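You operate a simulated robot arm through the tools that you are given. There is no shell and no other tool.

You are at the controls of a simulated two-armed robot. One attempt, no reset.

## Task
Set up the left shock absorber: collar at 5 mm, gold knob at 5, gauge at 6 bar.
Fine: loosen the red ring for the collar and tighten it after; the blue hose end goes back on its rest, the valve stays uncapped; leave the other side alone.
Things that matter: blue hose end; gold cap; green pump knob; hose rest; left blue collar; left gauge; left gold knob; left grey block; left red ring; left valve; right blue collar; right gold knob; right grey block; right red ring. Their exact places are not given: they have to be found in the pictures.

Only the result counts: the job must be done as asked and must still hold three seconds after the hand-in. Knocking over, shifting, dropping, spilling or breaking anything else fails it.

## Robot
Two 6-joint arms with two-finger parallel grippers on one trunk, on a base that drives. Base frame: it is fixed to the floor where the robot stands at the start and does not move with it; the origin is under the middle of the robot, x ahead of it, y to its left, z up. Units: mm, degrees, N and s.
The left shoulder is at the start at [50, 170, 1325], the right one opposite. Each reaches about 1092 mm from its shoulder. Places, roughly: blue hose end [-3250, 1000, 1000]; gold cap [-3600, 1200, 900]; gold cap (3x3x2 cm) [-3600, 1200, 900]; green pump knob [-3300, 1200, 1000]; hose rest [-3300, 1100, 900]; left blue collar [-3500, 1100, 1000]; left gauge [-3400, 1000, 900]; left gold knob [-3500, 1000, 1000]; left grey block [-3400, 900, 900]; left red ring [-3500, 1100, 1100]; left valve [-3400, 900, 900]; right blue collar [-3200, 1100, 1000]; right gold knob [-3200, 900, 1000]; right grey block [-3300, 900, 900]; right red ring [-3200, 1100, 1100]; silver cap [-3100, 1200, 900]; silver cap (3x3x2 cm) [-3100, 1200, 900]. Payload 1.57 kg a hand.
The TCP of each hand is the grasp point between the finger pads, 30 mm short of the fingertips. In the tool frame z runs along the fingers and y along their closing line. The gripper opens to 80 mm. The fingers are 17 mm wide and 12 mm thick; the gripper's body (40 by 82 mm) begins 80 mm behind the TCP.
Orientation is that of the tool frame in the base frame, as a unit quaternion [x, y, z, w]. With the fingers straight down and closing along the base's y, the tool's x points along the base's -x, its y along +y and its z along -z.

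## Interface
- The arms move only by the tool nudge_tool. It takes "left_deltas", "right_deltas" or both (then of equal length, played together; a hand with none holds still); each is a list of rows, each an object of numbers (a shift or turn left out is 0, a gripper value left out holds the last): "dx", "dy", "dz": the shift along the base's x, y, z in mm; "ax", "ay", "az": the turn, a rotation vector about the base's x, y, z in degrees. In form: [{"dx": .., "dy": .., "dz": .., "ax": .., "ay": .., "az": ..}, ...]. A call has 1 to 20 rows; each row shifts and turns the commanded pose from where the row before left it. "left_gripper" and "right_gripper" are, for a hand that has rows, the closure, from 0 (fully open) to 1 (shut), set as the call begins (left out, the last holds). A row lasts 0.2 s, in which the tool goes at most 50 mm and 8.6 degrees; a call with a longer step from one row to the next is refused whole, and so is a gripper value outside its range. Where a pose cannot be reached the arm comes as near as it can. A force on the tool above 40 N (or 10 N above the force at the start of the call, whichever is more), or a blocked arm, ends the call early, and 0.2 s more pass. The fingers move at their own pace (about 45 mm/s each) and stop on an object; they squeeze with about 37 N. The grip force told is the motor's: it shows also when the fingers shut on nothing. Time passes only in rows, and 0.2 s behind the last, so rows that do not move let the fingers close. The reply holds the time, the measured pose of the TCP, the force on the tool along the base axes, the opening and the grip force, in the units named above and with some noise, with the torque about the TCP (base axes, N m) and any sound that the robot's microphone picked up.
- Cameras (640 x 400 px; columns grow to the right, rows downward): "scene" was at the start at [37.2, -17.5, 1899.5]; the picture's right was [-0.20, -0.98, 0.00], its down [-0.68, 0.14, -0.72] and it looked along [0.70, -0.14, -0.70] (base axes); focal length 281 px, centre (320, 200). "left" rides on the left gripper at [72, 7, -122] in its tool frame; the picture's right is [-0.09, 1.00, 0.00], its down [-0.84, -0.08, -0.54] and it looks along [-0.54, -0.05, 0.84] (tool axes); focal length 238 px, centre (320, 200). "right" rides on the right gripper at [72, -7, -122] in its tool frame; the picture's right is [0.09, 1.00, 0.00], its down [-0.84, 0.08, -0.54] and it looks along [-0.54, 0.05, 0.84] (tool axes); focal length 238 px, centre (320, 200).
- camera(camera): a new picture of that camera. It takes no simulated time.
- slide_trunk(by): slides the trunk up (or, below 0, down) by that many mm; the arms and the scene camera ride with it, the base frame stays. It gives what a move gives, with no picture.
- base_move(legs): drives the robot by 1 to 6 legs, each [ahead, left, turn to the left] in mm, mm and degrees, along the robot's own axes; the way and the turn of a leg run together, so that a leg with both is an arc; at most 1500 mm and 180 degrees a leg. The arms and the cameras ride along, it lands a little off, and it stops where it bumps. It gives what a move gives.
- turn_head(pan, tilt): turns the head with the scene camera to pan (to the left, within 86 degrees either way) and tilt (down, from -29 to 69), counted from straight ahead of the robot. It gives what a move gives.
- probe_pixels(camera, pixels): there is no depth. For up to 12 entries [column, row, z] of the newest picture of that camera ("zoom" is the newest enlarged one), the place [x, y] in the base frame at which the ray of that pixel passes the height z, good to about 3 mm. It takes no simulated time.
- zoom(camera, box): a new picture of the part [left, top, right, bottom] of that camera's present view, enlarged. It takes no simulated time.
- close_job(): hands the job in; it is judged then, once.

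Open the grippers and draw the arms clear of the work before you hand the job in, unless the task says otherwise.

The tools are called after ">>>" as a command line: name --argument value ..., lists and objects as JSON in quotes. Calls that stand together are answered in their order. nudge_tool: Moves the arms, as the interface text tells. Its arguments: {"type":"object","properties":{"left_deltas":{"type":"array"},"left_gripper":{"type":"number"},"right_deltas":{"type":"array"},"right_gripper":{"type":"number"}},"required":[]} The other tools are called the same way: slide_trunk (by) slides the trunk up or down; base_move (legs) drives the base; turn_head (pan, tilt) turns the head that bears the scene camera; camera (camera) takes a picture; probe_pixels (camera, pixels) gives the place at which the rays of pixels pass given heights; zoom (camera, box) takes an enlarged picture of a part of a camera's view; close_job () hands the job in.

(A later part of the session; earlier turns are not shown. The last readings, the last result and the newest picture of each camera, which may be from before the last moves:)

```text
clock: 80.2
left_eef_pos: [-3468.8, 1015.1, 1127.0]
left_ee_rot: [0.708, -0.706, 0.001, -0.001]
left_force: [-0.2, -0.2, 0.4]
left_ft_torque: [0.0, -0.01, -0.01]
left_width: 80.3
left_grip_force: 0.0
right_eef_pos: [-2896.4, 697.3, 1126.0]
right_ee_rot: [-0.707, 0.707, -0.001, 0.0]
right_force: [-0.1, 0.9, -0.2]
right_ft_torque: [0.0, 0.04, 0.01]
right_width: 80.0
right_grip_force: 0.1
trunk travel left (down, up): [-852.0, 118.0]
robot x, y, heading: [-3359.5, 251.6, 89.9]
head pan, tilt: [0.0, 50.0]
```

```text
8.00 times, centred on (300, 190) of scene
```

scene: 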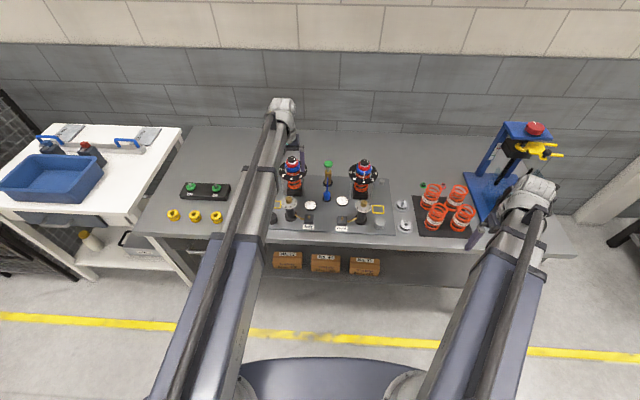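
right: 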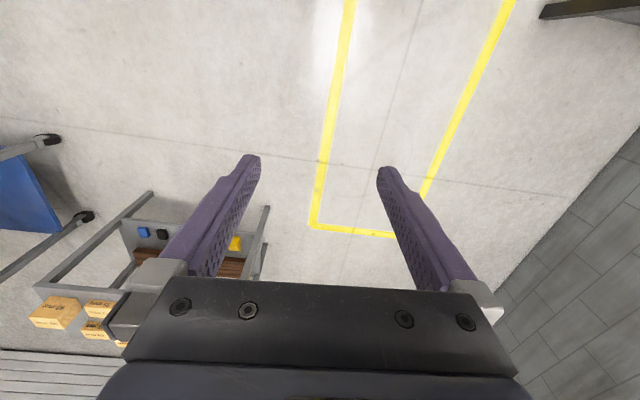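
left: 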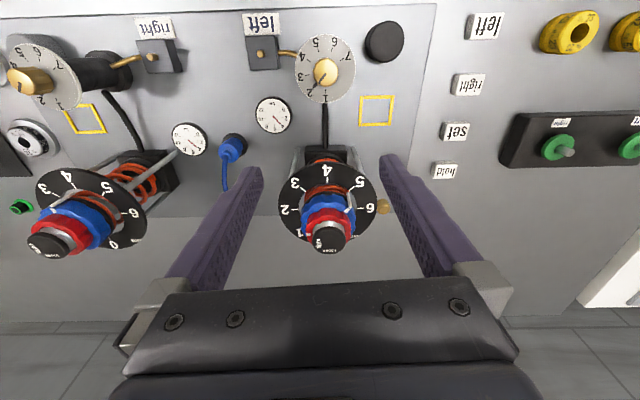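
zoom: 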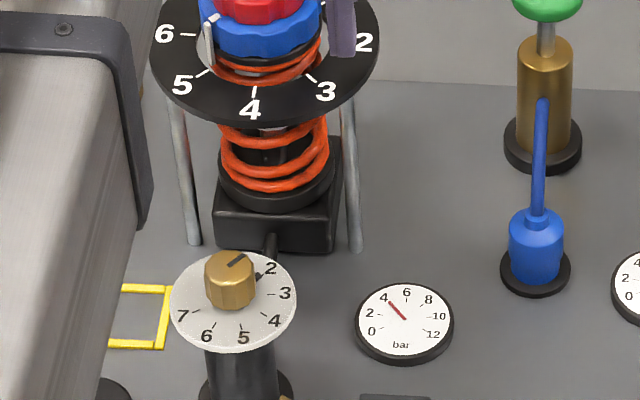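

>>> probe_pixels --camera "zoom" --pixels '[[230, 263, 960], [230, 263, 980], [230, 263, 1000], [230, 306, 940], [230, 306, 960], [230, 306, 980], [232, 301, 960], [170, 302, 960], [297, 302, 960], [536, 275, 930], [536, 275, 950], [402, 322, 890]]'

```text
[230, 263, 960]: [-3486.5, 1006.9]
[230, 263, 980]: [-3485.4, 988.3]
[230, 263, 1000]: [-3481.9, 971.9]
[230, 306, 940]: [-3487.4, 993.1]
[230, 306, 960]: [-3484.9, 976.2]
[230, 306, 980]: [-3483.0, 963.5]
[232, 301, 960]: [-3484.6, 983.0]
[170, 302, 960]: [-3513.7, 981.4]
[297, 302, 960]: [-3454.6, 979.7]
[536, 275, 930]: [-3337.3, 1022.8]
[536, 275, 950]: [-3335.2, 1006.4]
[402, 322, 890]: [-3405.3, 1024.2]
```

Knob axis ≈ (-3478, 963), top z≈1011, dial plate z≈983, Ø≈22. I move over it with yaw +60°, then lower to just above it.

>>> nudge_tool --left_deltas '[{"dx": -1.1, "dy": -6.5, "az": 7.5}, {"dx": -1.1, "dy": -6.5, "az": 7.5}, {"dx": -1.1, "dy": -6.5, "az": 7.5}, {"dx": -1.1, "dy": -6.4, "az": 7.5}, {"dx": -1.1, "dy": -6.4, "az": 7.5}, {"dx": -1.1, "dy": -6.4, "az": 7.5}, {"dx": -1.1, "dy": -6.4, "az": 7.5}, {"dx": -1, "dy": -6.4, "az": 7.5}]'

>>> slide_trunk --by -75

>>> camera --camera "left"

>>> zoom --camera "scene" --box '[260, 145, 340, 195]'

```text
clock: 82.0
left_eef_pos: [-3476.8, 964.7, 1126.3]
left_ee_rot: [0.966, -0.258, 0.0, -0.001]
left_force: [0.3, 0.1, 0.6]
left_ft_torque: [-0.02, 0.01, -0.02]
left_width: 79.9
left_grip_force: 0.0
right_eef_pos: [-2895.3, 697.2, 1127.1]
right_ee_rot: [0.708, -0.706, 0.001, 0.0]
right_force: [-0.1, 0.2, -1.1]
right_ft_torque: [0.01, -0.02, 0.04]
right_width: 79.8
right_grip_force: 0.0
trunk travel left (down, up): [-852.0, 118.0]
robot x, y, heading: [-3359.8, 255.0, 89.9]
head pan, tilt: [0.0, 50.0]
```

```text
clock: 83.1
left_eef_pos: [-3477.2, 964.1, 1051.1]
left_ee_rot: [0.966, -0.258, 0.0, -0.002]
left_force: [-0.9, 0.0, 1.1]
left_ft_torque: [-0.02, 0.01, -0.05]
left_width: 80.1
left_grip_force: 0.1
right_eef_pos: [-2896.4, 697.1, 1051.8]
right_ee_rot: [0.708, -0.707, 0.0, 0.001]
right_force: [0.0, 0.3, -0.1]
right_ft_torque: [-0.02, 0.0, -0.02]
right_width: 79.8
right_grip_force: 0.1
trunk travel left (down, up): [-777.0, 193.0]
robot x, y, heading: [-3362.9, 255.8, 90.0]
head pan, tilt: [0.0, 50.0]
```

```text
taken
```

left: 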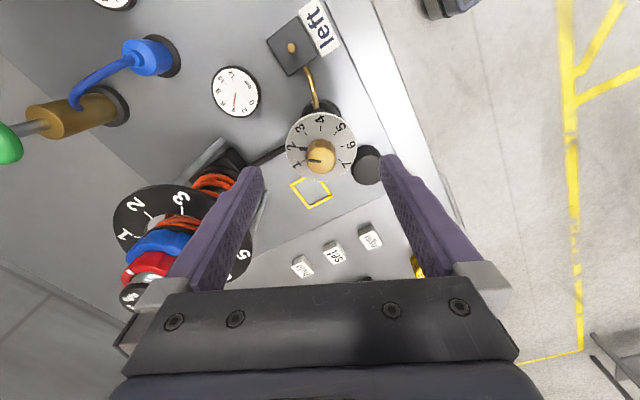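

```text
8.00 times, centred on (300, 170) of scene
```

zoom: 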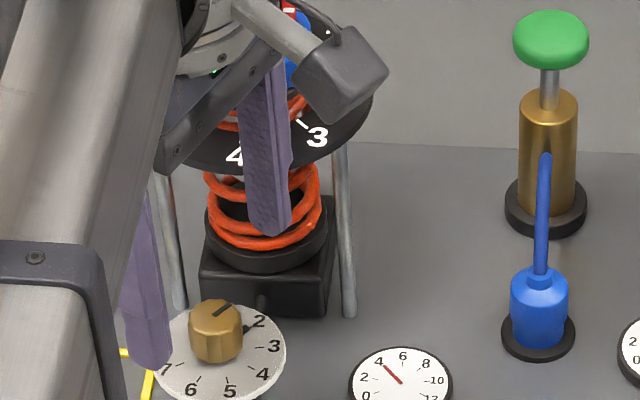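

The knob sits between the fingers at [320,157]. I shift (+2,-1) mm and lower 31 mm so the fingertips reach z≈990 around the knob.

>>> nudge_tool --left_deltas '[{"dx": 2, "dy": -1}]'

>>> slide_trunk --by -30

>>> zoom --camera "left" --box '[240, 100, 400, 220]'

>>> zoom --camera "scene" --box '[260, 140, 340, 190]'

```text
clock: 83.5
left_eef_pos: [-3474.8, 962.9, 1051.2]
left_ee_rot: [0.966, -0.258, 0.0, -0.001]
left_force: [1.0, -0.1, -0.4]
left_ft_torque: [-0.03, 0.02, -0.03]
left_width: 80.1
left_grip_force: 0.0
right_eef_pos: [-2895.5, 696.5, 1051.5]
right_ee_rot: [0.708, -0.707, 0.0, 0.0]
right_force: [0.1, 0.4, -0.5]
right_ft_torque: [-0.02, 0.0, -0.01]
right_width: 79.7
right_grip_force: 0.2
trunk travel left (down, up): [-777.0, 193.0]
robot x, y, heading: [-3359.8, 249.5, 90.1]
head pan, tilt: [0.0, 50.0]
```

```text
clock: 84.3
left_eef_pos: [-3474.7, 963.9, 1021.0]
left_ee_rot: [0.966, -0.258, 0.001, -0.002]
left_force: [-1.2, -0.8, -0.4]
left_ft_torque: [-0.05, 0.03, -0.02]
left_width: 80.0
left_grip_force: 0.0
right_eef_pos: [-2895.3, 696.7, 1022.0]
right_ee_rot: [0.708, -0.707, 0.0, 0.0]
right_force: [0.3, 0.9, 0.3]
right_ft_torque: [-0.01, 0.0, 0.02]
right_width: 79.7
right_grip_force: 0.1
trunk travel left (down, up): [-747.0, 223.0]
robot x, y, heading: [-3355.9, 250.1, 90.1]
head pan, tilt: [0.0, 50.0]
```

```text
3.33 times, centred on (320, 160) of left
```

zoom: 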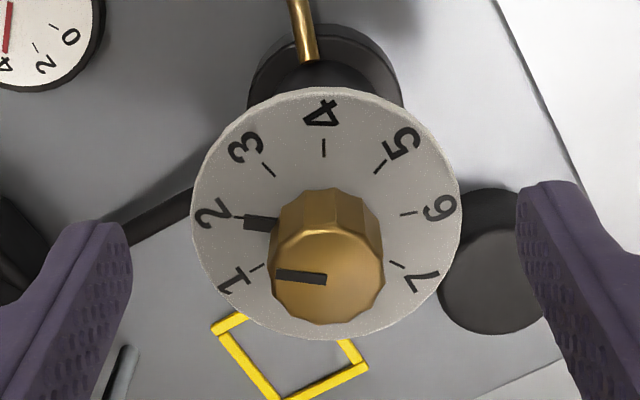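

```text
8.00 times, centred on (300, 165) of scene
```

zoom: 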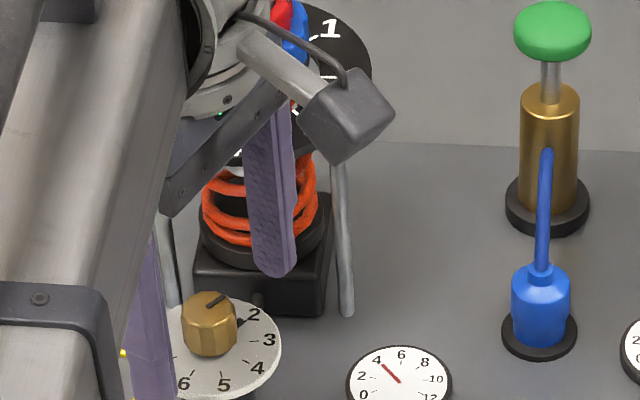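

The knob's small pointer block at its base lies in my closing line, so I raise 7 mm to grip only the upper part of the knob, then close.

>>> slide_trunk --by 7

>>> nudge_tool --left_deltas '[{}, {}, {}, {}, {}, {}]' --left_gripper 1

>>> zoom --camera "left" --box '[240, 100, 400, 220]'

```text
clock: 84.8
left_eef_pos: [-3474.5, 963.5, 1028.0]
left_ee_rot: [0.966, -0.258, 0.0, 0.0]
left_force: [0.3, -0.6, 0.7]
left_ft_torque: [0.0, 0.03, -0.02]
left_width: 80.0
left_grip_force: 0.1
right_eef_pos: [-2896.4, 697.8, 1028.7]
right_ee_rot: [0.708, -0.707, 0.0, 0.0]
right_force: [-0.1, 0.1, 0.3]
right_ft_torque: [-0.01, 0.01, 0.0]
right_width: 80.0
right_grip_force: 0.1
trunk travel left (down, up): [-754.0, 216.0]
robot x, y, heading: [-3359.4, 251.3, 89.9]
head pan, tilt: [0.0, 50.0]
```

```text
clock: 86.2
left_eef_pos: [-3475.0, 963.2, 1028.0]
left_ee_rot: [0.966, -0.258, 0.0, -0.001]
left_force: [-2.5, -8.5, -5.5]
left_ft_torque: [-0.35, 0.2, 0.09]
left_width: 24.0
left_grip_force: 35.9
right_eef_pos: [-2895.5, 696.3, 1028.2]
right_ee_rot: [0.708, -0.706, 0.001, 0.0]
right_force: [0.1, 0.3, 0.9]
right_ft_torque: [0.01, -0.01, 0.0]
right_width: 80.0
right_grip_force: 0.0
trunk travel left (down, up): [-754.0, 216.0]
robot x, y, heading: [-3364.3, 249.8, 90.0]
head pan, tilt: [0.0, 50.0]
```

```text
3.33 times, centred on (320, 160) of left
```

zoom: 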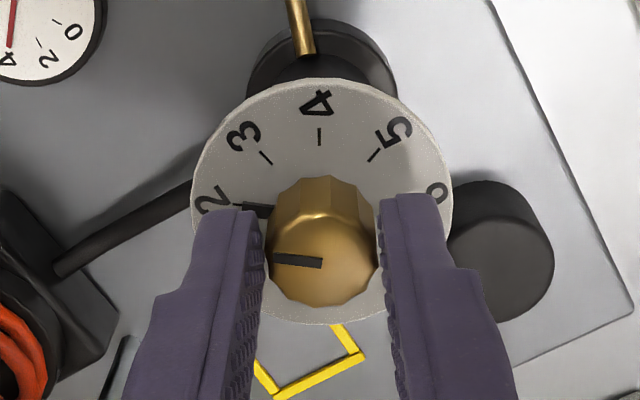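

The knob is held (24.0 mm). I ease -1.5 mm in y and turn CW 40° first.

>>> nudge_tool --left_deltas '[{"dx": -0.5, "dy": -1.5}, {"az": -8}, {"az": -8}, {"az": -8}, {"az": -8}, {"az": -8}, {}]'

>>> zoom --camera "left" --box '[240, 100, 400, 220]'

>>> zoom --camera "scene" --box '[260, 145, 340, 195]'

```text
clock: 87.8
left_eef_pos: [-3477.7, 962.1, 1028.0]
left_ee_rot: [0.819, -0.574, 0.0, 0.0]
left_force: [-7.5, -9.2, -7.0]
left_ft_torque: [0.37, 0.73, 0.03]
left_width: 23.6
left_grip_force: 35.9
right_eef_pos: [-2897.2, 697.2, 1027.7]
right_ee_rot: [0.708, -0.706, 0.0, 0.0]
right_force: [-0.5, -0.1, 0.3]
right_ft_torque: [-0.02, 0.0, 0.0]
right_width: 80.0
right_grip_force: 0.0
trunk travel left (down, up): [-754.0, 216.0]
robot x, y, heading: [-3360.1, 249.0, 90.1]
head pan, tilt: [0.0, 50.0]
```

```text
3.33 times, centred on (320, 160) of left
```

zoom: 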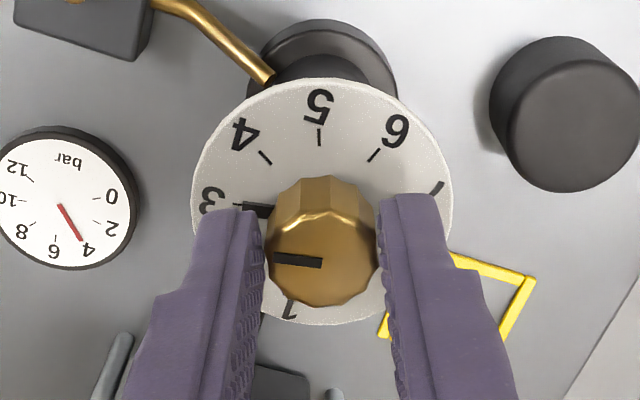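

```text
8.00 times, centred on (300, 170) of scene
```

zoom: 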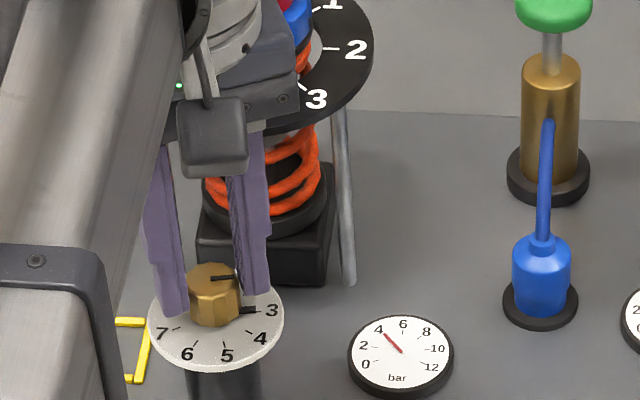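

Knob now at 3, matching 40° per step. I turn the remaining 80° CW.

>>> nudge_tool --left_deltas '[{"dx": -0.7, "dy": -1}, {"az": -8}, {"az": -8}, {"az": -8}, {"az": -8}, {"az": -8}, {"az": -8}, {"az": -8}, {"az": -8}, {"az": -8}, {"az": -8}, {}]'

>>> zoom --camera "left" --box '[240, 100, 400, 220]'

>>> zoom --camera "scene" --box '[260, 145, 340, 195]'

```text
clock: 90.6
left_eef_pos: [-3479.4, 962.5, 1028.0]
left_ee_rot: [-0.261, 0.965, 0.003, -0.004]
left_force: [-6.3, 2.2, 7.7]
left_ft_torque: [0.21, 0.13, 0.05]
left_width: 23.7
left_grip_force: 36.0
right_eef_pos: [-2895.5, 697.8, 1027.1]
right_ee_rot: [0.708, -0.706, 0.0, -0.001]
right_force: [-0.1, -0.3, -0.1]
right_ft_torque: [0.0, 0.04, -0.03]
right_width: 79.7
right_grip_force: 0.0
trunk travel left (down, up): [-754.0, 216.0]
robot x, y, heading: [-3359.2, 251.4, 90.1]
head pan, tilt: [0.0, 50.0]
stopped in row 12 (left hand): the force on the tool passed its limit at 40 N (the readings are from after the stop); the commanded pose is now the measured one
```

```text
3.33 times, centred on (320, 160) of left
```

zoom: 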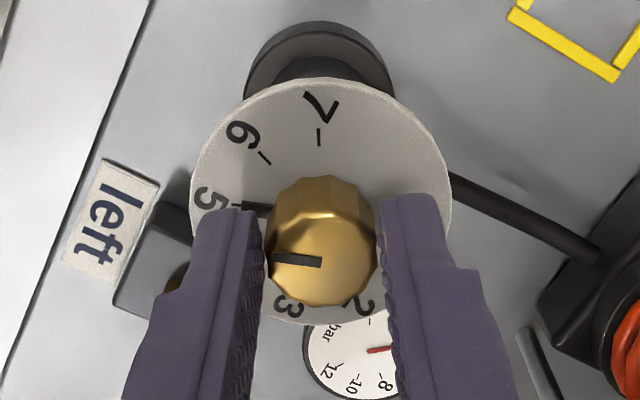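

```text
8.00 times, centred on (300, 170) of scene
```

zoom: 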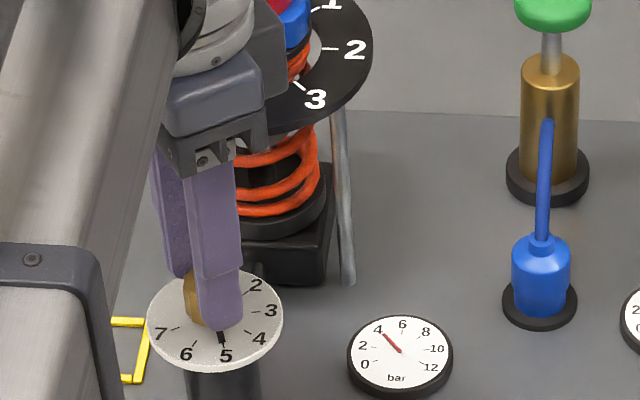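

The knob looks at 5; the force limit tripped at the very end. I open the fingers, raise 50 mm, and read the knob from above.

>>> nudge_tool --left_deltas '[{}, {}, {}]' --left_gripper 0

>>> slide_trunk --by 60

>>> nudge_tool --left_deltas '[{"az": 7.5}, {"az": 7.5}, {"az": 7.5}, {"az": 7.5}, {"dy": 8.75, "az": 7.5}, {"dy": 8.75, "az": 7.5}, {"dy": 8.75, "az": 7.5}, {"dy": 8.75, "az": 7.5}]'

>>> camera --camera "left"

```text
clock: 91.4
left_eef_pos: [-3478.6, 963.3, 1028.2]
left_ee_rot: [-0.26, 0.966, 0.001, -0.001]
left_force: [-0.6, -0.3, 0.6]
left_ft_torque: [0.0, -0.02, 0.0]
left_width: 80.3
left_grip_force: 0.1
right_eef_pos: [-2896.3, 697.0, 1028.0]
right_ee_rot: [0.708, -0.707, 0.0, 0.001]
right_force: [-0.3, 0.3, -0.5]
right_ft_torque: [0.01, 0.03, -0.02]
right_width: 79.8
right_grip_force: 0.1
trunk travel left (down, up): [-754.0, 216.0]
robot x, y, heading: [-3361.1, 252.8, 90.1]
head pan, tilt: [0.0, 50.0]
```

```text
clock: 92.4
left_eef_pos: [-3477.8, 962.5, 1087.2]
left_ee_rot: [-0.26, 0.966, 0.001, -0.003]
left_force: [0.7, -0.3, -0.3]
left_ft_torque: [-0.01, 0.0, 0.01]
left_width: 80.0
left_grip_force: 0.0
right_eef_pos: [-2896.6, 697.8, 1086.7]
right_ee_rot: [0.708, -0.706, -0.001, 0.0]
right_force: [-0.4, -0.7, 0.2]
right_ft_torque: [0.0, -0.03, -0.01]
right_width: 80.3
right_grip_force: 0.0
trunk travel left (down, up): [-814.0, 156.0]
robot x, y, heading: [-3360.5, 252.2, 90.0]
head pan, tilt: [0.0, 50.0]
```

```text
clock: 94.2
left_eef_pos: [-3479.1, 999.0, 1087.4]
left_ee_rot: [0.708, -0.706, 0.001, 0.003]
left_force: [-0.6, 0.1, 0.9]
left_ft_torque: [0.0, 0.0, 0.01]
left_width: 80.2
left_grip_force: 0.1
right_eef_pos: [-2895.9, 696.6, 1087.9]
right_ee_rot: [0.708, -0.706, 0.0, 0.0]
right_force: [0.0, -0.1, -0.4]
right_ft_torque: [-0.01, 0.03, -0.01]
right_width: 79.8
right_grip_force: 0.1
trunk travel left (down, up): [-814.0, 156.0]
robot x, y, heading: [-3360.3, 247.8, 90.1]
head pan, tilt: [0.0, 50.0]
```

```text
taken
```

left: 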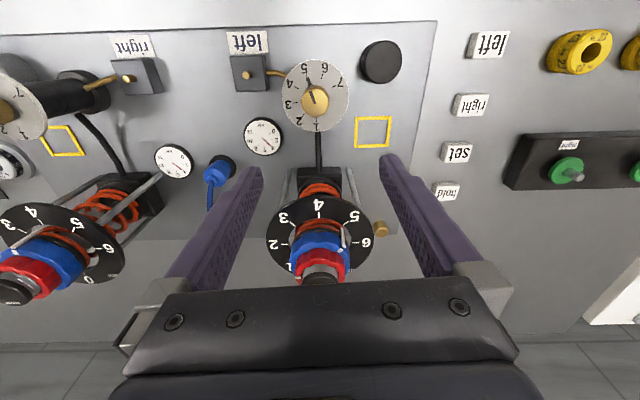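

>>> zoom --camera "left" --box '[270, 45, 366, 145]'

>>> zoom --camera "scene" --box '[260, 155, 340, 205]'

```text
4.00 times, centred on (318, 95) of left
```

zoom: 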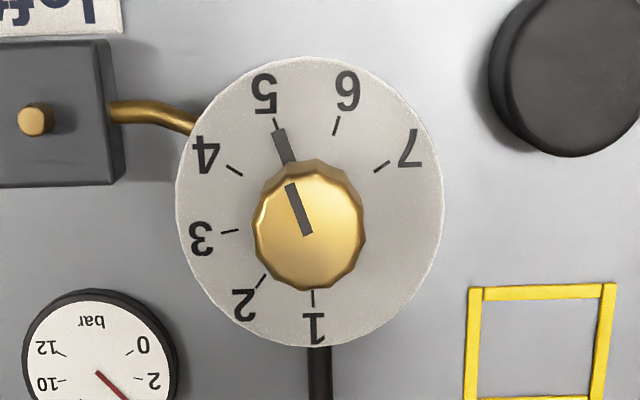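

```text
8.00 times, centred on (300, 180) of scene
```

zoom: 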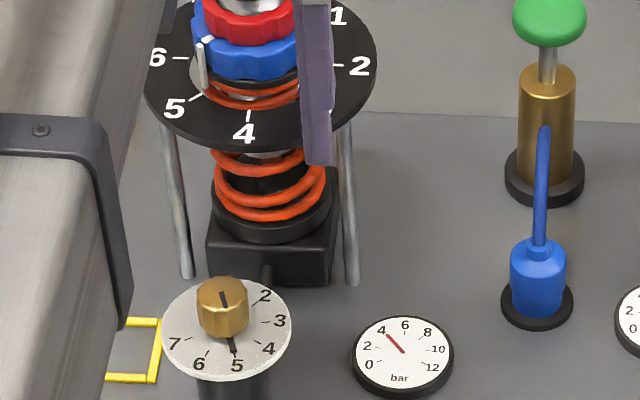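

The knob pointer is exactly on 5. Next the hose end: I raise 40 mm and move so the hand camera looks straight down on the hose end at about (-3337, 1015).

>>> slide_trunk --by 40

>>> nudge_tool --left_deltas '[{"dx": 37, "dy": 20}, {"dx": 37, "dy": 20}, {"dx": 37, "dy": 20}, {"dx": 37, "dy": 20}]'

>>> camera --camera "left"

>>> zoom --camera "left" --box '[240, 0, 400, 150]'

```text
clock: 95.0
left_eef_pos: [-3478.1, 997.8, 1128.6]
left_ee_rot: [0.708, -0.707, 0.0, 0.003]
left_force: [-0.2, -0.1, -0.8]
left_ft_torque: [0.02, -0.01, 0.0]
left_width: 79.9
left_grip_force: 0.1
right_eef_pos: [-2895.7, 698.4, 1128.0]
right_ee_rot: [0.707, -0.707, 0.0, 0.0]
right_force: [0.1, 0.2, -0.2]
right_ft_torque: [0.0, -0.02, 0.0]
right_width: 79.9
right_grip_force: 0.0
trunk travel left (down, up): [-854.0, 116.0]
robot x, y, heading: [-3363.2, 252.9, 90.2]
head pan, tilt: [0.0, 50.0]
```

```text
clock: 96.0
left_eef_pos: [-3331.2, 1078.0, 1127.2]
left_ee_rot: [0.708, -0.706, 0.0, 0.003]
left_force: [0.2, -0.4, 0.8]
left_ft_torque: [0.01, -0.02, 0.04]
left_width: 79.8
left_grip_force: 0.0
right_eef_pos: [-2895.7, 698.9, 1128.3]
right_ee_rot: [0.709, -0.706, 0.0, 0.0]
right_force: [0.2, 1.0, -0.2]
right_ft_torque: [0.02, 0.01, -0.02]
right_width: 79.8
right_grip_force: 0.1
trunk travel left (down, up): [-854.0, 116.0]
robot x, y, heading: [-3365.0, 249.6, 90.1]
head pan, tilt: [0.0, 50.0]
```

```text
taken
```

left: 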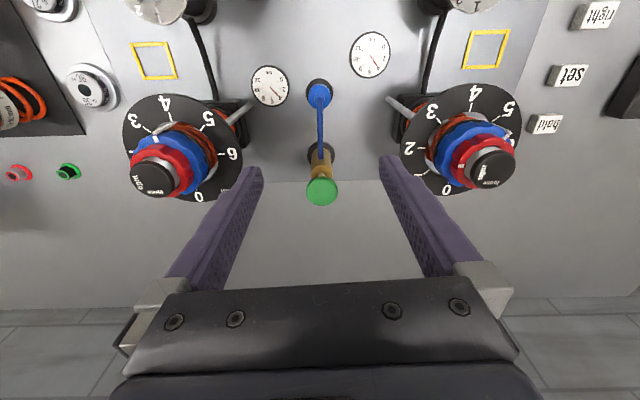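

```text
2.67 times, centred on (320, 75) of left
```

zoom: 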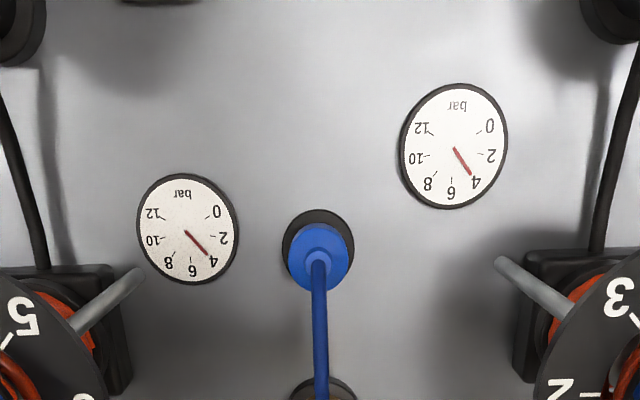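

I probe hose end, rest and pump in this view and triangulate with the scene view.

>>> probe_pixels --camera "zoom" --pixels '[[318, 262, 920], [318, 262, 950], [318, 240, 880], [318, 240, 870], [288, 255, 930], [350, 255, 930]]'

>>> probe_pixels --camera "left" --pixels '[[321, 191, 1020], [321, 191, 1040], [321, 154, 880], [304, 190, 1030], [340, 190, 1030]]'

>>> zoom --camera "scene" --box '[290, 150, 370, 200]'

```text
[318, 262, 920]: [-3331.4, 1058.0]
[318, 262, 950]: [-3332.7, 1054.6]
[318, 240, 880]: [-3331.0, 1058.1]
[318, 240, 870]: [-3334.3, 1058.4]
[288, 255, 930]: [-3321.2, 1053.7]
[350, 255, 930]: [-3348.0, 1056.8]
```

```text
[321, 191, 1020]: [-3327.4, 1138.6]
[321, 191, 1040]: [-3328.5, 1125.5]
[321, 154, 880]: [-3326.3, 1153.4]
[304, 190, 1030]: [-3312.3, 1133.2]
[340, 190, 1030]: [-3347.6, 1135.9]
```

```text
8.00 times, centred on (330, 175) of scene
```

zoom: 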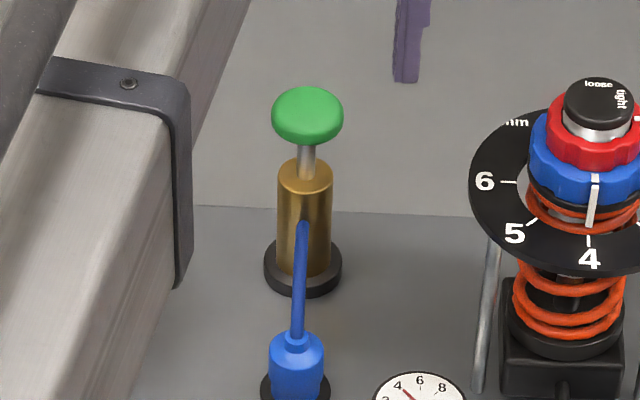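

>>> probe_pixels --camera "zoom" --pixels '[[298, 340, 940], [298, 340, 960], [297, 395, 890], [297, 395, 910], [308, 105, 1020], [308, 105, 1040], [308, 105, 1060], [305, 175, 980], [305, 175, 1000], [302, 268, 880], [303, 225, 920], [303, 225, 950]]'

>>> zoom --camera "scene" --box '[290, 170, 370, 220]'

```text
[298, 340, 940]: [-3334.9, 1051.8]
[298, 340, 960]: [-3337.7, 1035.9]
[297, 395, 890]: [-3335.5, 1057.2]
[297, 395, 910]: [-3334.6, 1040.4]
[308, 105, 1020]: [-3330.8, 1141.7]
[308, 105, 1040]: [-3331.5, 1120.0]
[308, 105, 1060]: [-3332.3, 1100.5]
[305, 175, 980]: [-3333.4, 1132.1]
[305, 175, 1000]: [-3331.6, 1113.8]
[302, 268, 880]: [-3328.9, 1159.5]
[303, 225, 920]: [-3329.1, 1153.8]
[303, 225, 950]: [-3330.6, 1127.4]
```

```text
8.00 times, centred on (330, 195) of scene
```

zoom: 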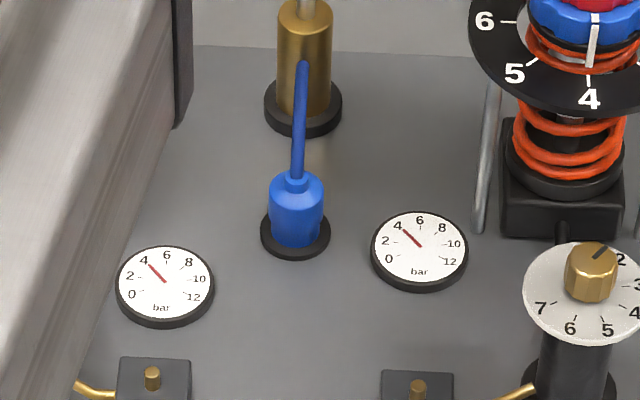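

Hose end axis ≈ (-3333, 1057), body z≈896–932, Ø≈27; pump knob top ≈ (-3329, 1134, 1027). I move over the hose end with the gripper partly closed (~52 mm) and lower to z≈985.

>>> nudge_tool --left_deltas '[{"dx": -1, "dy": -10.5}, {"dx": -0.8, "dy": -10.5}, {}]' --left_gripper 0.35

>>> slide_trunk --by -140

>>> camera --camera "left"

>>> camera --camera "scene"

```text
clock: 96.8
left_eef_pos: [-3332.5, 1056.0, 1128.4]
left_ee_rot: [0.708, -0.706, 0.001, 0.004]
left_force: [0.0, 0.2, -0.7]
left_ft_torque: [0.02, -0.01, 0.02]
left_width: 52.3
left_grip_force: 0.1
right_eef_pos: [-2895.5, 697.6, 1127.8]
right_ee_rot: [0.708, -0.706, 0.0, 0.0]
right_force: [-0.3, 0.2, -0.3]
right_ft_torque: [-0.02, -0.01, 0.01]
right_width: 80.0
right_grip_force: 0.1
trunk travel left (down, up): [-854.0, 116.0]
robot x, y, heading: [-3359.6, 254.6, 90.1]
head pan, tilt: [0.0, 50.0]
```

```text
clock: 98.5
left_eef_pos: [-3332.4, 1056.8, 988.4]
left_ee_rot: [0.708, -0.706, 0.001, 0.003]
left_force: [-0.3, -0.5, -0.2]
left_ft_torque: [0.0, 0.01, -0.02]
left_width: 52.0
left_grip_force: 0.0
right_eef_pos: [-2896.3, 698.2, 987.8]
right_ee_rot: [0.707, -0.707, 0.0, 0.0]
right_force: [-0.4, 0.1, -0.4]
right_ft_torque: [0.03, -0.01, 0.0]
right_width: 80.2
right_grip_force: 0.0
trunk travel left (down, up): [-714.0, 256.0]
robot x, y, heading: [-3361.1, 249.4, 90.3]
head pan, tilt: [0.0, 50.0]
```

```text
taken
```

left: 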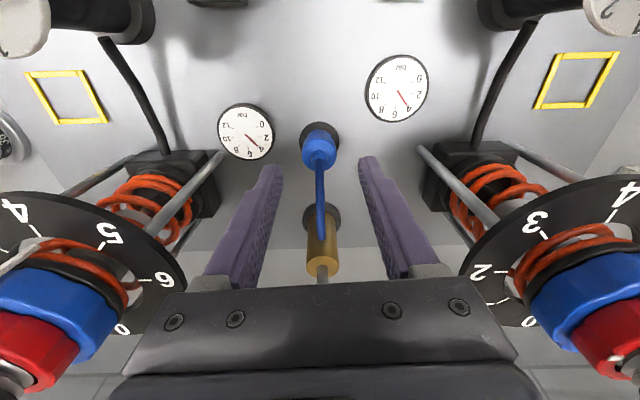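

```text
taken
```

scene: 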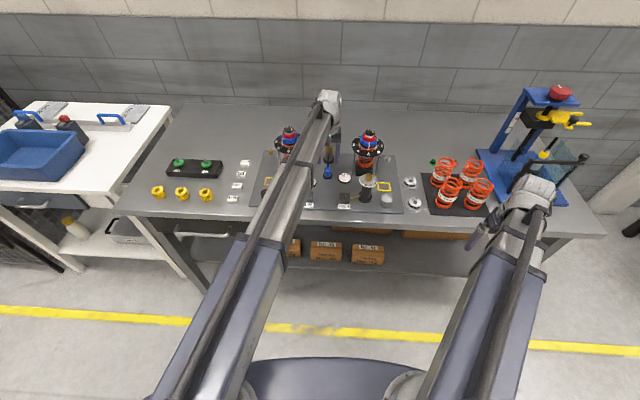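

Aligned: the hose end top is at [319,150] on the tool axis. I lower 55 mm so the fingers flank the body.

>>> slide_trunk --by -55

>>> camera --camera "left"

>>> zoom --camera "scene" --box '[290, 130, 370, 180]'

```text
clock: 99.4
left_eef_pos: [-3333.2, 1056.7, 932.7]
left_ee_rot: [0.707, -0.707, 0.0, 0.003]
left_force: [-0.4, -0.5, -0.5]
left_ft_torque: [-0.02, -0.01, 0.01]
left_width: 51.9
left_grip_force: 0.1
right_eef_pos: [-2896.2, 698.2, 933.6]
right_ee_rot: [0.708, -0.707, 0.001, 0.0]
right_force: [-0.5, 0.6, 0.5]
right_ft_torque: [0.04, 0.0, -0.01]
right_width: 79.9
right_grip_force: 0.1
trunk travel left (down, up): [-659.0, 311.0]
robot x, y, heading: [-3363.0, 249.1, 90.3]
head pan, tilt: [0.0, 50.0]
```

```text
taken
```

left: 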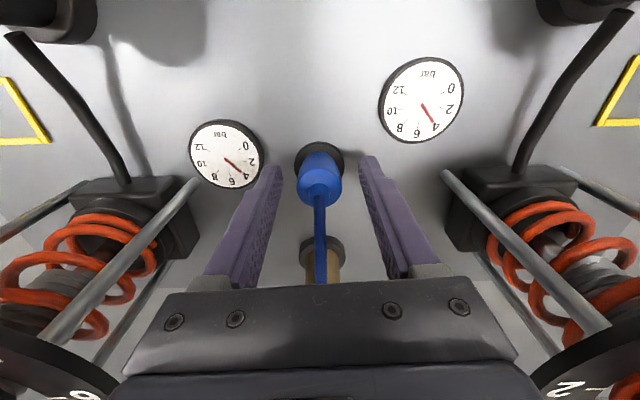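

```text
8.00 times, centred on (330, 155) of scene
```

zoom: 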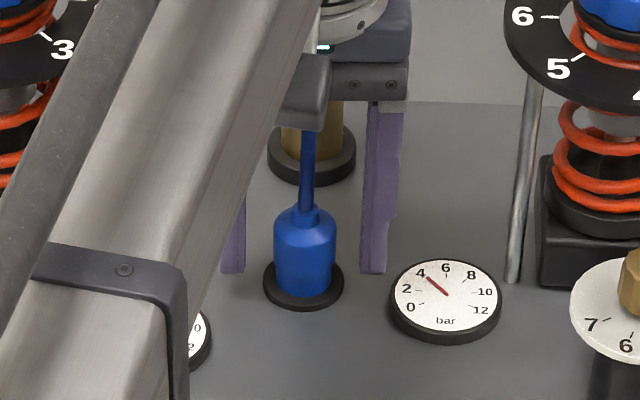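

The fingers flank the blue body well above the rest ring. I close the gripper.

>>> nudge_tool --left_deltas '[{}, {}, {}, {}]' --left_gripper 1

>>> camera --camera "left"

```text
clock: 100.4
left_eef_pos: [-3333.5, 1057.5, 933.0]
left_ee_rot: [0.708, -0.706, 0.0, 0.003]
left_force: [-0.5, 0.8, 2.0]
left_ft_torque: [0.01, -0.01, 0.0]
left_width: 27.5
left_grip_force: 36.9
right_eef_pos: [-2896.9, 698.7, 933.1]
right_ee_rot: [0.708, -0.706, 0.0, 0.0]
right_force: [-1.0, 0.8, 0.4]
right_ft_torque: [0.01, 0.0, -0.01]
right_width: 79.9
right_grip_force: 0.1
trunk travel left (down, up): [-659.0, 311.0]
robot x, y, heading: [-3363.7, 249.9, 90.0]
head pan, tilt: [0.0, 50.0]
```

```text
taken
```

left: 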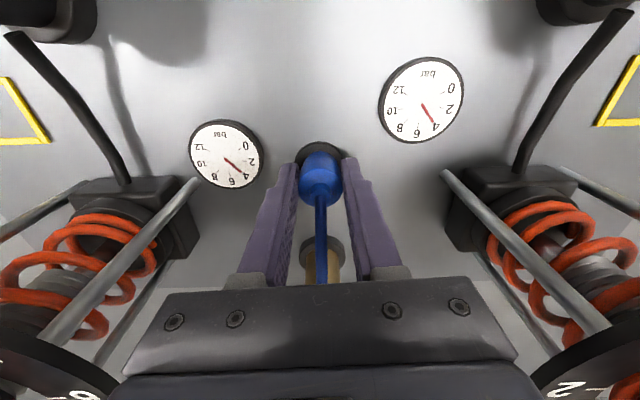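

Held at 27.5 mm; rest pose noted: TCP (-3333.5, 1057.4, 933). I lift 75 mm.

>>> slide_trunk --by 75

>>> camera --camera "left"

>>> zoom --camera "scene" --box '[270, 130, 390, 220]'

```text
clock: 101.5
left_eef_pos: [-3333.7, 1057.6, 1008.2]
left_ee_rot: [0.708, -0.707, 0.0, 0.003]
left_force: [0.7, -0.6, -0.4]
left_ft_torque: [0.01, 0.03, -0.01]
left_width: 27.4
left_grip_force: 36.9
right_eef_pos: [-2895.9, 697.3, 1008.3]
right_ee_rot: [0.708, -0.706, 0.001, 0.0]
right_force: [-0.9, -0.1, 0.2]
right_ft_torque: [-0.04, -0.05, 0.02]
right_width: 80.1
right_grip_force: 0.0
trunk travel left (down, up): [-734.0, 236.0]
robot x, y, heading: [-3356.8, 250.8, 90.2]
head pan, tilt: [0.0, 50.0]
```

```text
taken
```

left: 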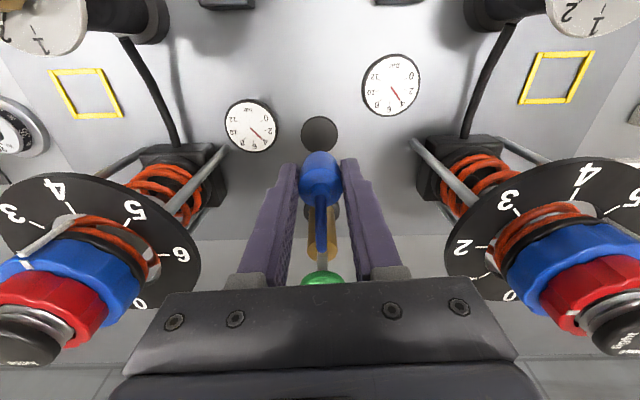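

```text
4.44 times, centred on (330, 175) of scene
```

zoom: 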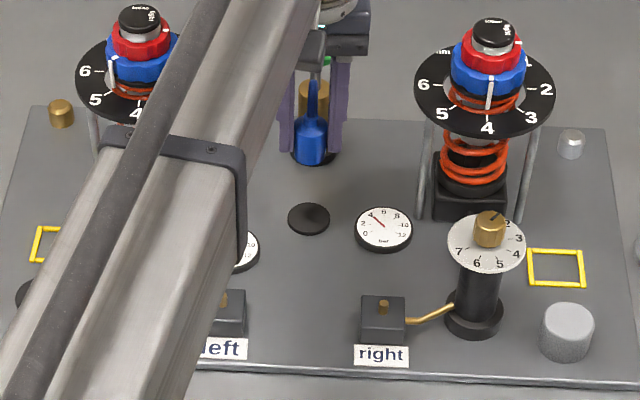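

The rest is a flat black disc. I carry the hose end at this height to (-3403, 985), just short of the valve, to see the valve from above.

>>> nudge_tool --left_deltas '[{"dx": -14, "dy": -14.5}, {"dx": -14, "dy": -14.5}, {"dx": -14, "dy": -14.5}, {"dx": -14, "dy": -14.5}, {"dx": -14, "dy": -14.5}, {}]'

>>> camera --camera "left"

>>> zoom --camera "left" --box '[240, 0, 400, 150]'

```text
clock: 103.0
left_eef_pos: [-3400.8, 984.1, 1008.1]
left_ee_rot: [-0.707, 0.707, -0.001, -0.003]
left_force: [0.4, 0.6, -1.0]
left_ft_torque: [-0.01, 0.02, -0.01]
left_width: 27.3
left_grip_force: 37.6
right_eef_pos: [-2895.8, 697.6, 1008.6]
right_ee_rot: [0.708, -0.706, 0.001, 0.0]
right_force: [0.1, -0.2, 1.0]
right_ft_torque: [0.03, 0.01, 0.03]
right_width: 80.3
right_grip_force: 0.1
trunk travel left (down, up): [-734.0, 236.0]
robot x, y, heading: [-3358.5, 252.1, 89.9]
head pan, tilt: [0.0, 50.0]
```

```text
taken
```

left: 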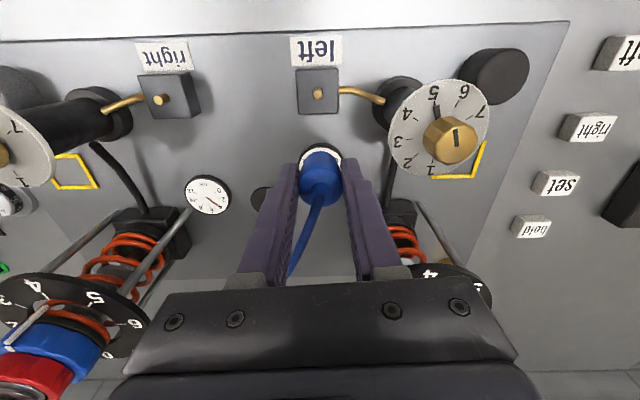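

```text
2.67 times, centred on (320, 75) of left
```

zoom: 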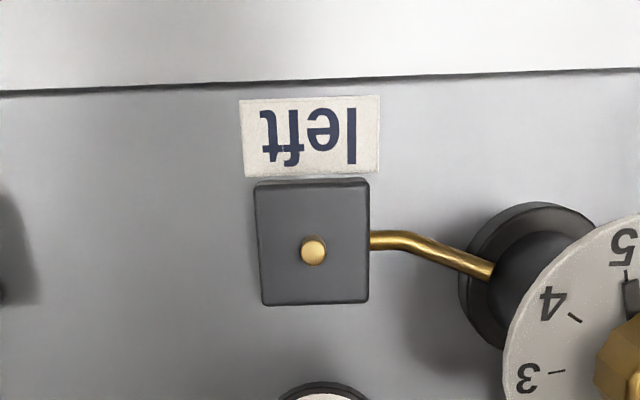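

The left valve nub is at zoom [313,250]. I probe it at candidate heights.

>>> probe_pixels --camera "zoom" --pixels '[[313, 252, 900], [313, 252, 920], [313, 252, 930], [313, 244, 900], [312, 303, 900], [312, 303, 880], [260, 250, 905], [370, 250, 905]]'

>>> zoom --camera "scene" --box '[270, 150, 350, 200]'

```text
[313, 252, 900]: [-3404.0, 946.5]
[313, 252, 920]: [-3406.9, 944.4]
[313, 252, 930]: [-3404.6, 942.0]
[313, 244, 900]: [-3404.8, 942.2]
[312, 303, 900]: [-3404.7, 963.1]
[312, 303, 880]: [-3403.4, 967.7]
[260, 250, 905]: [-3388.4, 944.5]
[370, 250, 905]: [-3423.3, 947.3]
```

```text
8.00 times, centred on (310, 175) of scene
```

zoom: 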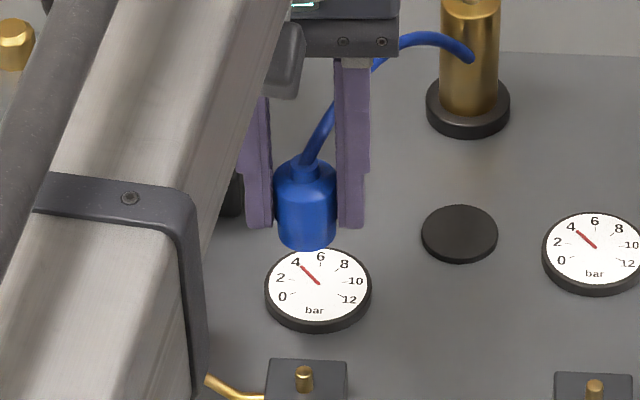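

>>> probe_pixels --camera "zoom" --pixels '[[304, 370, 905], [304, 370, 915], [304, 370, 925], [304, 387, 900], [304, 236, 971], [304, 236, 965], [459, 232, 880], [459, 232, 890]]'

```text
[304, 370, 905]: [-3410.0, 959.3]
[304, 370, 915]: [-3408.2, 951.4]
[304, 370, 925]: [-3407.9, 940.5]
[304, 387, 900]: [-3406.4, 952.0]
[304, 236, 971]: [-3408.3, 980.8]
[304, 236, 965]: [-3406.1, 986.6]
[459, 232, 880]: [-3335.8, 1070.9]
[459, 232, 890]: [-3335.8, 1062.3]
```

Relative to the hose end (scene view), the nub sits ~2 mm further -x and at y≈944.5; estimated heights: block top ≈912, nub top ≈924, so the hose end's bottom meets the nub at TCP z≈958. I move above the nub.

>>> nudge_tool --left_deltas '[{"dx": -0.8, "dy": -20}, {"dx": -0.7, "dy": -19.6}, {}, {}]'

>>> slide_trunk --by -40

>>> camera --camera "left"

>>> zoom --camera "left" --box '[240, 90, 400, 210]'

>>> zoom --camera "scene" --box '[270, 155, 350, 205]'

```text
clock: 104.0
left_eef_pos: [-3405.2, 944.1, 1008.2]
left_ee_rot: [0.707, -0.707, 0.001, 0.003]
left_force: [0.6, 1.0, -0.7]
left_ft_torque: [0.0, 0.01, -0.05]
left_width: 27.8
left_grip_force: 36.9
right_eef_pos: [-2894.6, 697.9, 1007.9]
right_ee_rot: [-0.707, 0.707, 0.0, 0.0]
right_force: [-0.6, 0.1, 0.2]
right_ft_torque: [0.03, 0.03, 0.01]
right_width: 80.2
right_grip_force: 0.2
trunk travel left (down, up): [-734.0, 236.0]
robot x, y, heading: [-3359.9, 250.8, 90.0]
head pan, tilt: [0.0, 50.0]
```

```text
clock: 104.8
left_eef_pos: [-3403.6, 945.2, 967.9]
left_ee_rot: [0.708, -0.706, 0.001, 0.003]
left_force: [-0.1, -0.3, -0.4]
left_ft_torque: [0.0, -0.01, -0.01]
left_width: 27.6
left_grip_force: 36.5
right_eef_pos: [-2896.0, 696.8, 968.5]
right_ee_rot: [0.708, -0.706, -0.001, 0.0]
right_force: [-0.1, -0.1, -0.3]
right_ft_torque: [0.0, 0.0, 0.0]
right_width: 80.0
right_grip_force: 0.0
trunk travel left (down, up): [-694.0, 276.0]
robot x, y, heading: [-3362.9, 251.9, 90.0]
head pan, tilt: [0.0, 50.0]
```

```text
taken
```

left: 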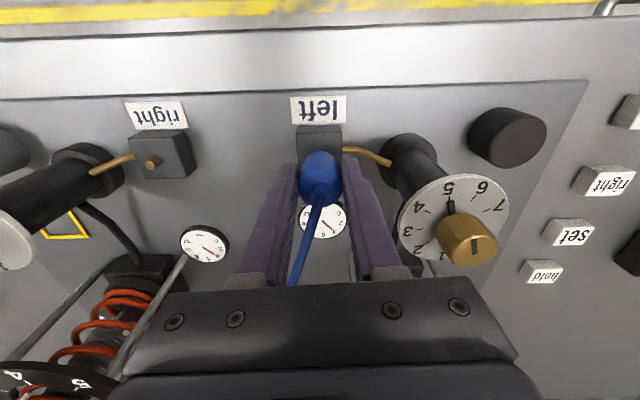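

```text
3.33 times, centred on (320, 150) of left
```

zoom: 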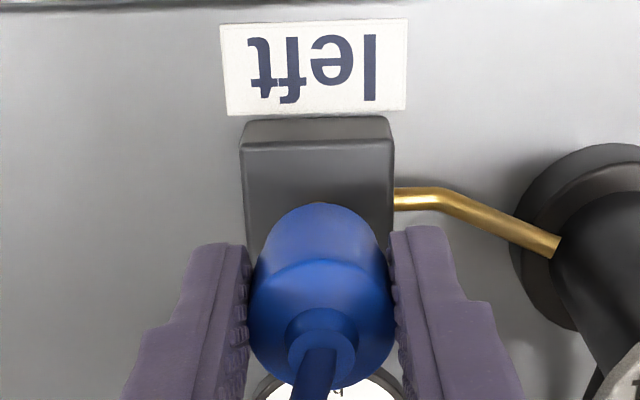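

```text
8.00 times, centred on (310, 180) of scene
```

zoom: 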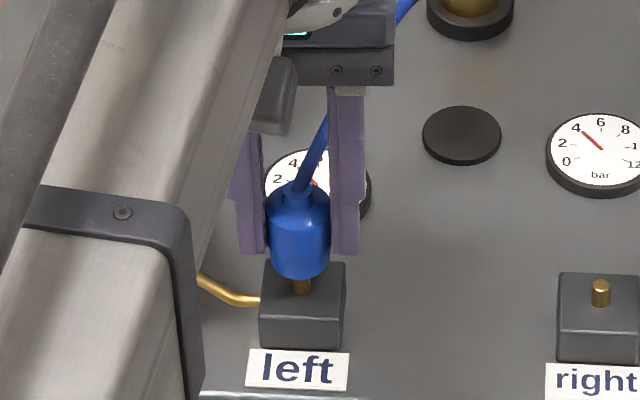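

The nub is visible right below the hose end (scene zoom [302,286]) and lined up in x. I lower in small steps, watching force.

>>> slide_trunk --by -8

>>> slide_trunk --by -4

>>> zoom --camera "scene" --box '[270, 155, 350, 205]'

>>> zoom --camera "left" --box '[240, 90, 400, 210]'

```text
clock: 105.3
left_eef_pos: [-3403.4, 943.9, 959.8]
left_ee_rot: [0.708, -0.706, 0.0, 0.003]
left_force: [-0.3, -0.4, -1.3]
left_ft_torque: [-0.01, 0.02, -0.01]
left_width: 27.5
left_grip_force: 37.0
right_eef_pos: [-2895.7, 696.3, 959.9]
right_ee_rot: [0.708, -0.706, 0.0, 0.0]
right_force: [-0.4, 0.3, -0.5]
right_ft_torque: [-0.01, 0.0, 0.02]
right_width: 80.1
right_grip_force: 0.0
trunk travel left (down, up): [-686.0, 284.0]
robot x, y, heading: [-3360.4, 252.4, 90.3]
head pan, tilt: [0.0, 50.0]
```

```text
clock: 105.9
left_eef_pos: [-3404.1, 944.7, 956.1]
left_ee_rot: [0.707, -0.707, 0.001, 0.003]
left_force: [-0.6, -0.3, -0.2]
left_ft_torque: [0.02, 0.0, -0.03]
left_width: 27.5
left_grip_force: 36.9
right_eef_pos: [-2895.3, 696.7, 955.6]
right_ee_rot: [-0.707, 0.707, 0.0, 0.001]
right_force: [0.6, -0.1, -0.7]
right_ft_torque: [0.03, 0.02, 0.03]
right_width: 80.1
right_grip_force: 0.0
trunk travel left (down, up): [-682.0, 288.0]
robot x, y, heading: [-3361.3, 255.7, 90.1]
head pan, tilt: [0.0, 50.0]
```

```text
8.00 times, centred on (310, 180) of scene
```

zoom: 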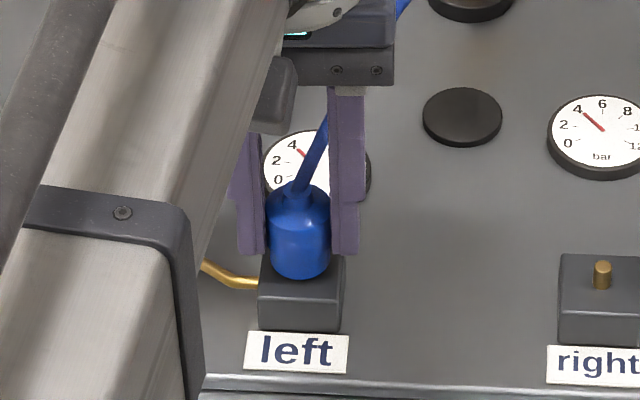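

```text
3.33 times, centred on (320, 150) of left
```

zoom: 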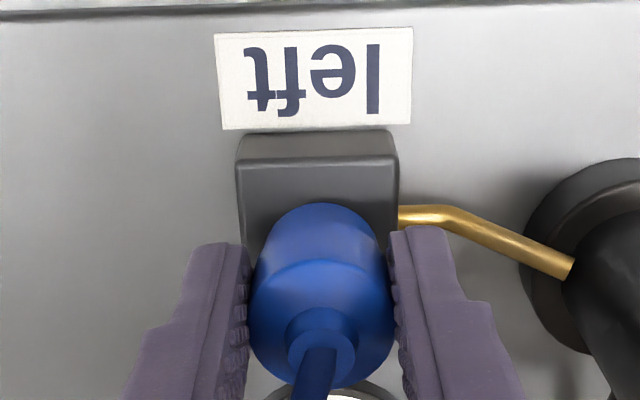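

No contact force yet at z=956. I keep lowering in 3–4 mm steps.

>>> slide_trunk --by -4

>>> slide_trunk --by -3

>>> zoom --camera "scene" --box '[270, 155, 350, 205]'

```text
clock: 106.4
left_eef_pos: [-3404.9, 943.9, 953.2]
left_ee_rot: [0.708, -0.706, 0.001, 0.003]
left_force: [-0.4, 0.3, 0.6]
left_ft_torque: [-0.05, 0.01, 0.03]
left_width: 27.6
left_grip_force: 37.4
right_eef_pos: [-2896.6, 697.8, 952.3]
right_ee_rot: [0.708, -0.706, 0.0, -0.001]
right_force: [-0.6, 0.1, 0.8]
right_ft_torque: [0.0, 0.0, 0.0]
right_width: 80.0
right_grip_force: 0.1
trunk travel left (down, up): [-678.0, 292.0]
robot x, y, heading: [-3360.1, 250.4, 90.1]
head pan, tilt: [0.0, 50.0]
```

```text
clock: 106.9
left_eef_pos: [-3403.8, 944.0, 950.5]
left_ee_rot: [0.707, -0.707, 0.0, 0.002]
left_force: [-0.8, 5.9, 27.5]
left_ft_torque: [0.25, -0.15, 0.17]
left_width: 27.6
left_grip_force: 36.9
right_eef_pos: [-2896.6, 696.4, 950.7]
right_ee_rot: [0.708, -0.707, 0.0, 0.0]
right_force: [1.1, 0.6, -0.2]
right_ft_torque: [0.02, 0.0, 0.01]
right_width: 79.9
right_grip_force: 0.2
trunk travel left (down, up): [-675.0, 295.0]
robot x, y, heading: [-3359.5, 253.5, 90.1]
head pan, tilt: [0.0, 50.0]
```

```text
8.00 times, centred on (310, 180) of scene
```

zoom: 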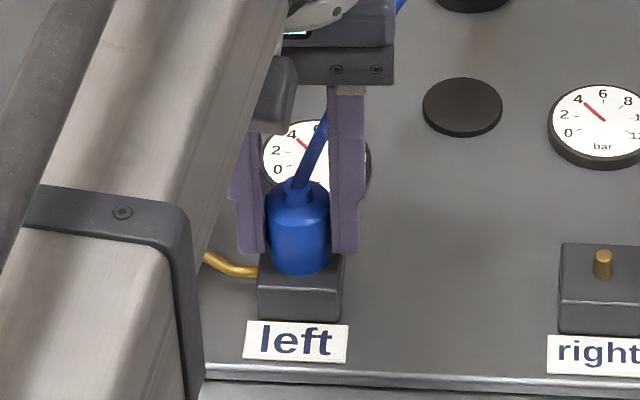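

Contact: 27.5 N upward at z=950.5. I push 2 mm more to see whether it seats.

>>> slide_trunk --by -2

>>> zoom --camera "scene" --box '[270, 155, 350, 205]'

>>> camera --camera "left"

```text
clock: 107.5
left_eef_pos: [-3405.0, 942.7, 947.4]
left_ee_rot: [0.708, -0.706, 0.001, 0.002]
left_force: [-1.3, 5.2, 23.1]
left_ft_torque: [0.23, -0.11, 0.11]
left_width: 27.3
left_grip_force: 37.4
right_eef_pos: [-2896.0, 696.7, 947.6]
right_ee_rot: [0.707, -0.707, -0.001, -0.001]
right_force: [-1.2, -0.4, 0.4]
right_ft_torque: [0.02, 0.0, -0.01]
right_width: 79.8
right_grip_force: 0.0
trunk travel left (down, up): [-673.0, 297.0]
robot x, y, heading: [-3357.4, 249.5, 90.1]
head pan, tilt: [0.0, 50.0]
```

```text
8.00 times, centred on (310, 180) of scene
```

zoom: 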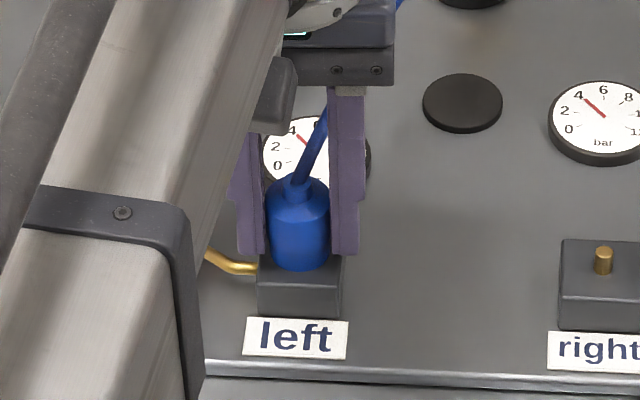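

```text
taken
```

left: 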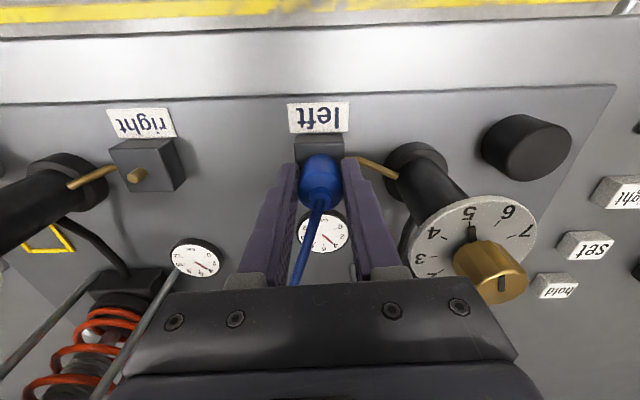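

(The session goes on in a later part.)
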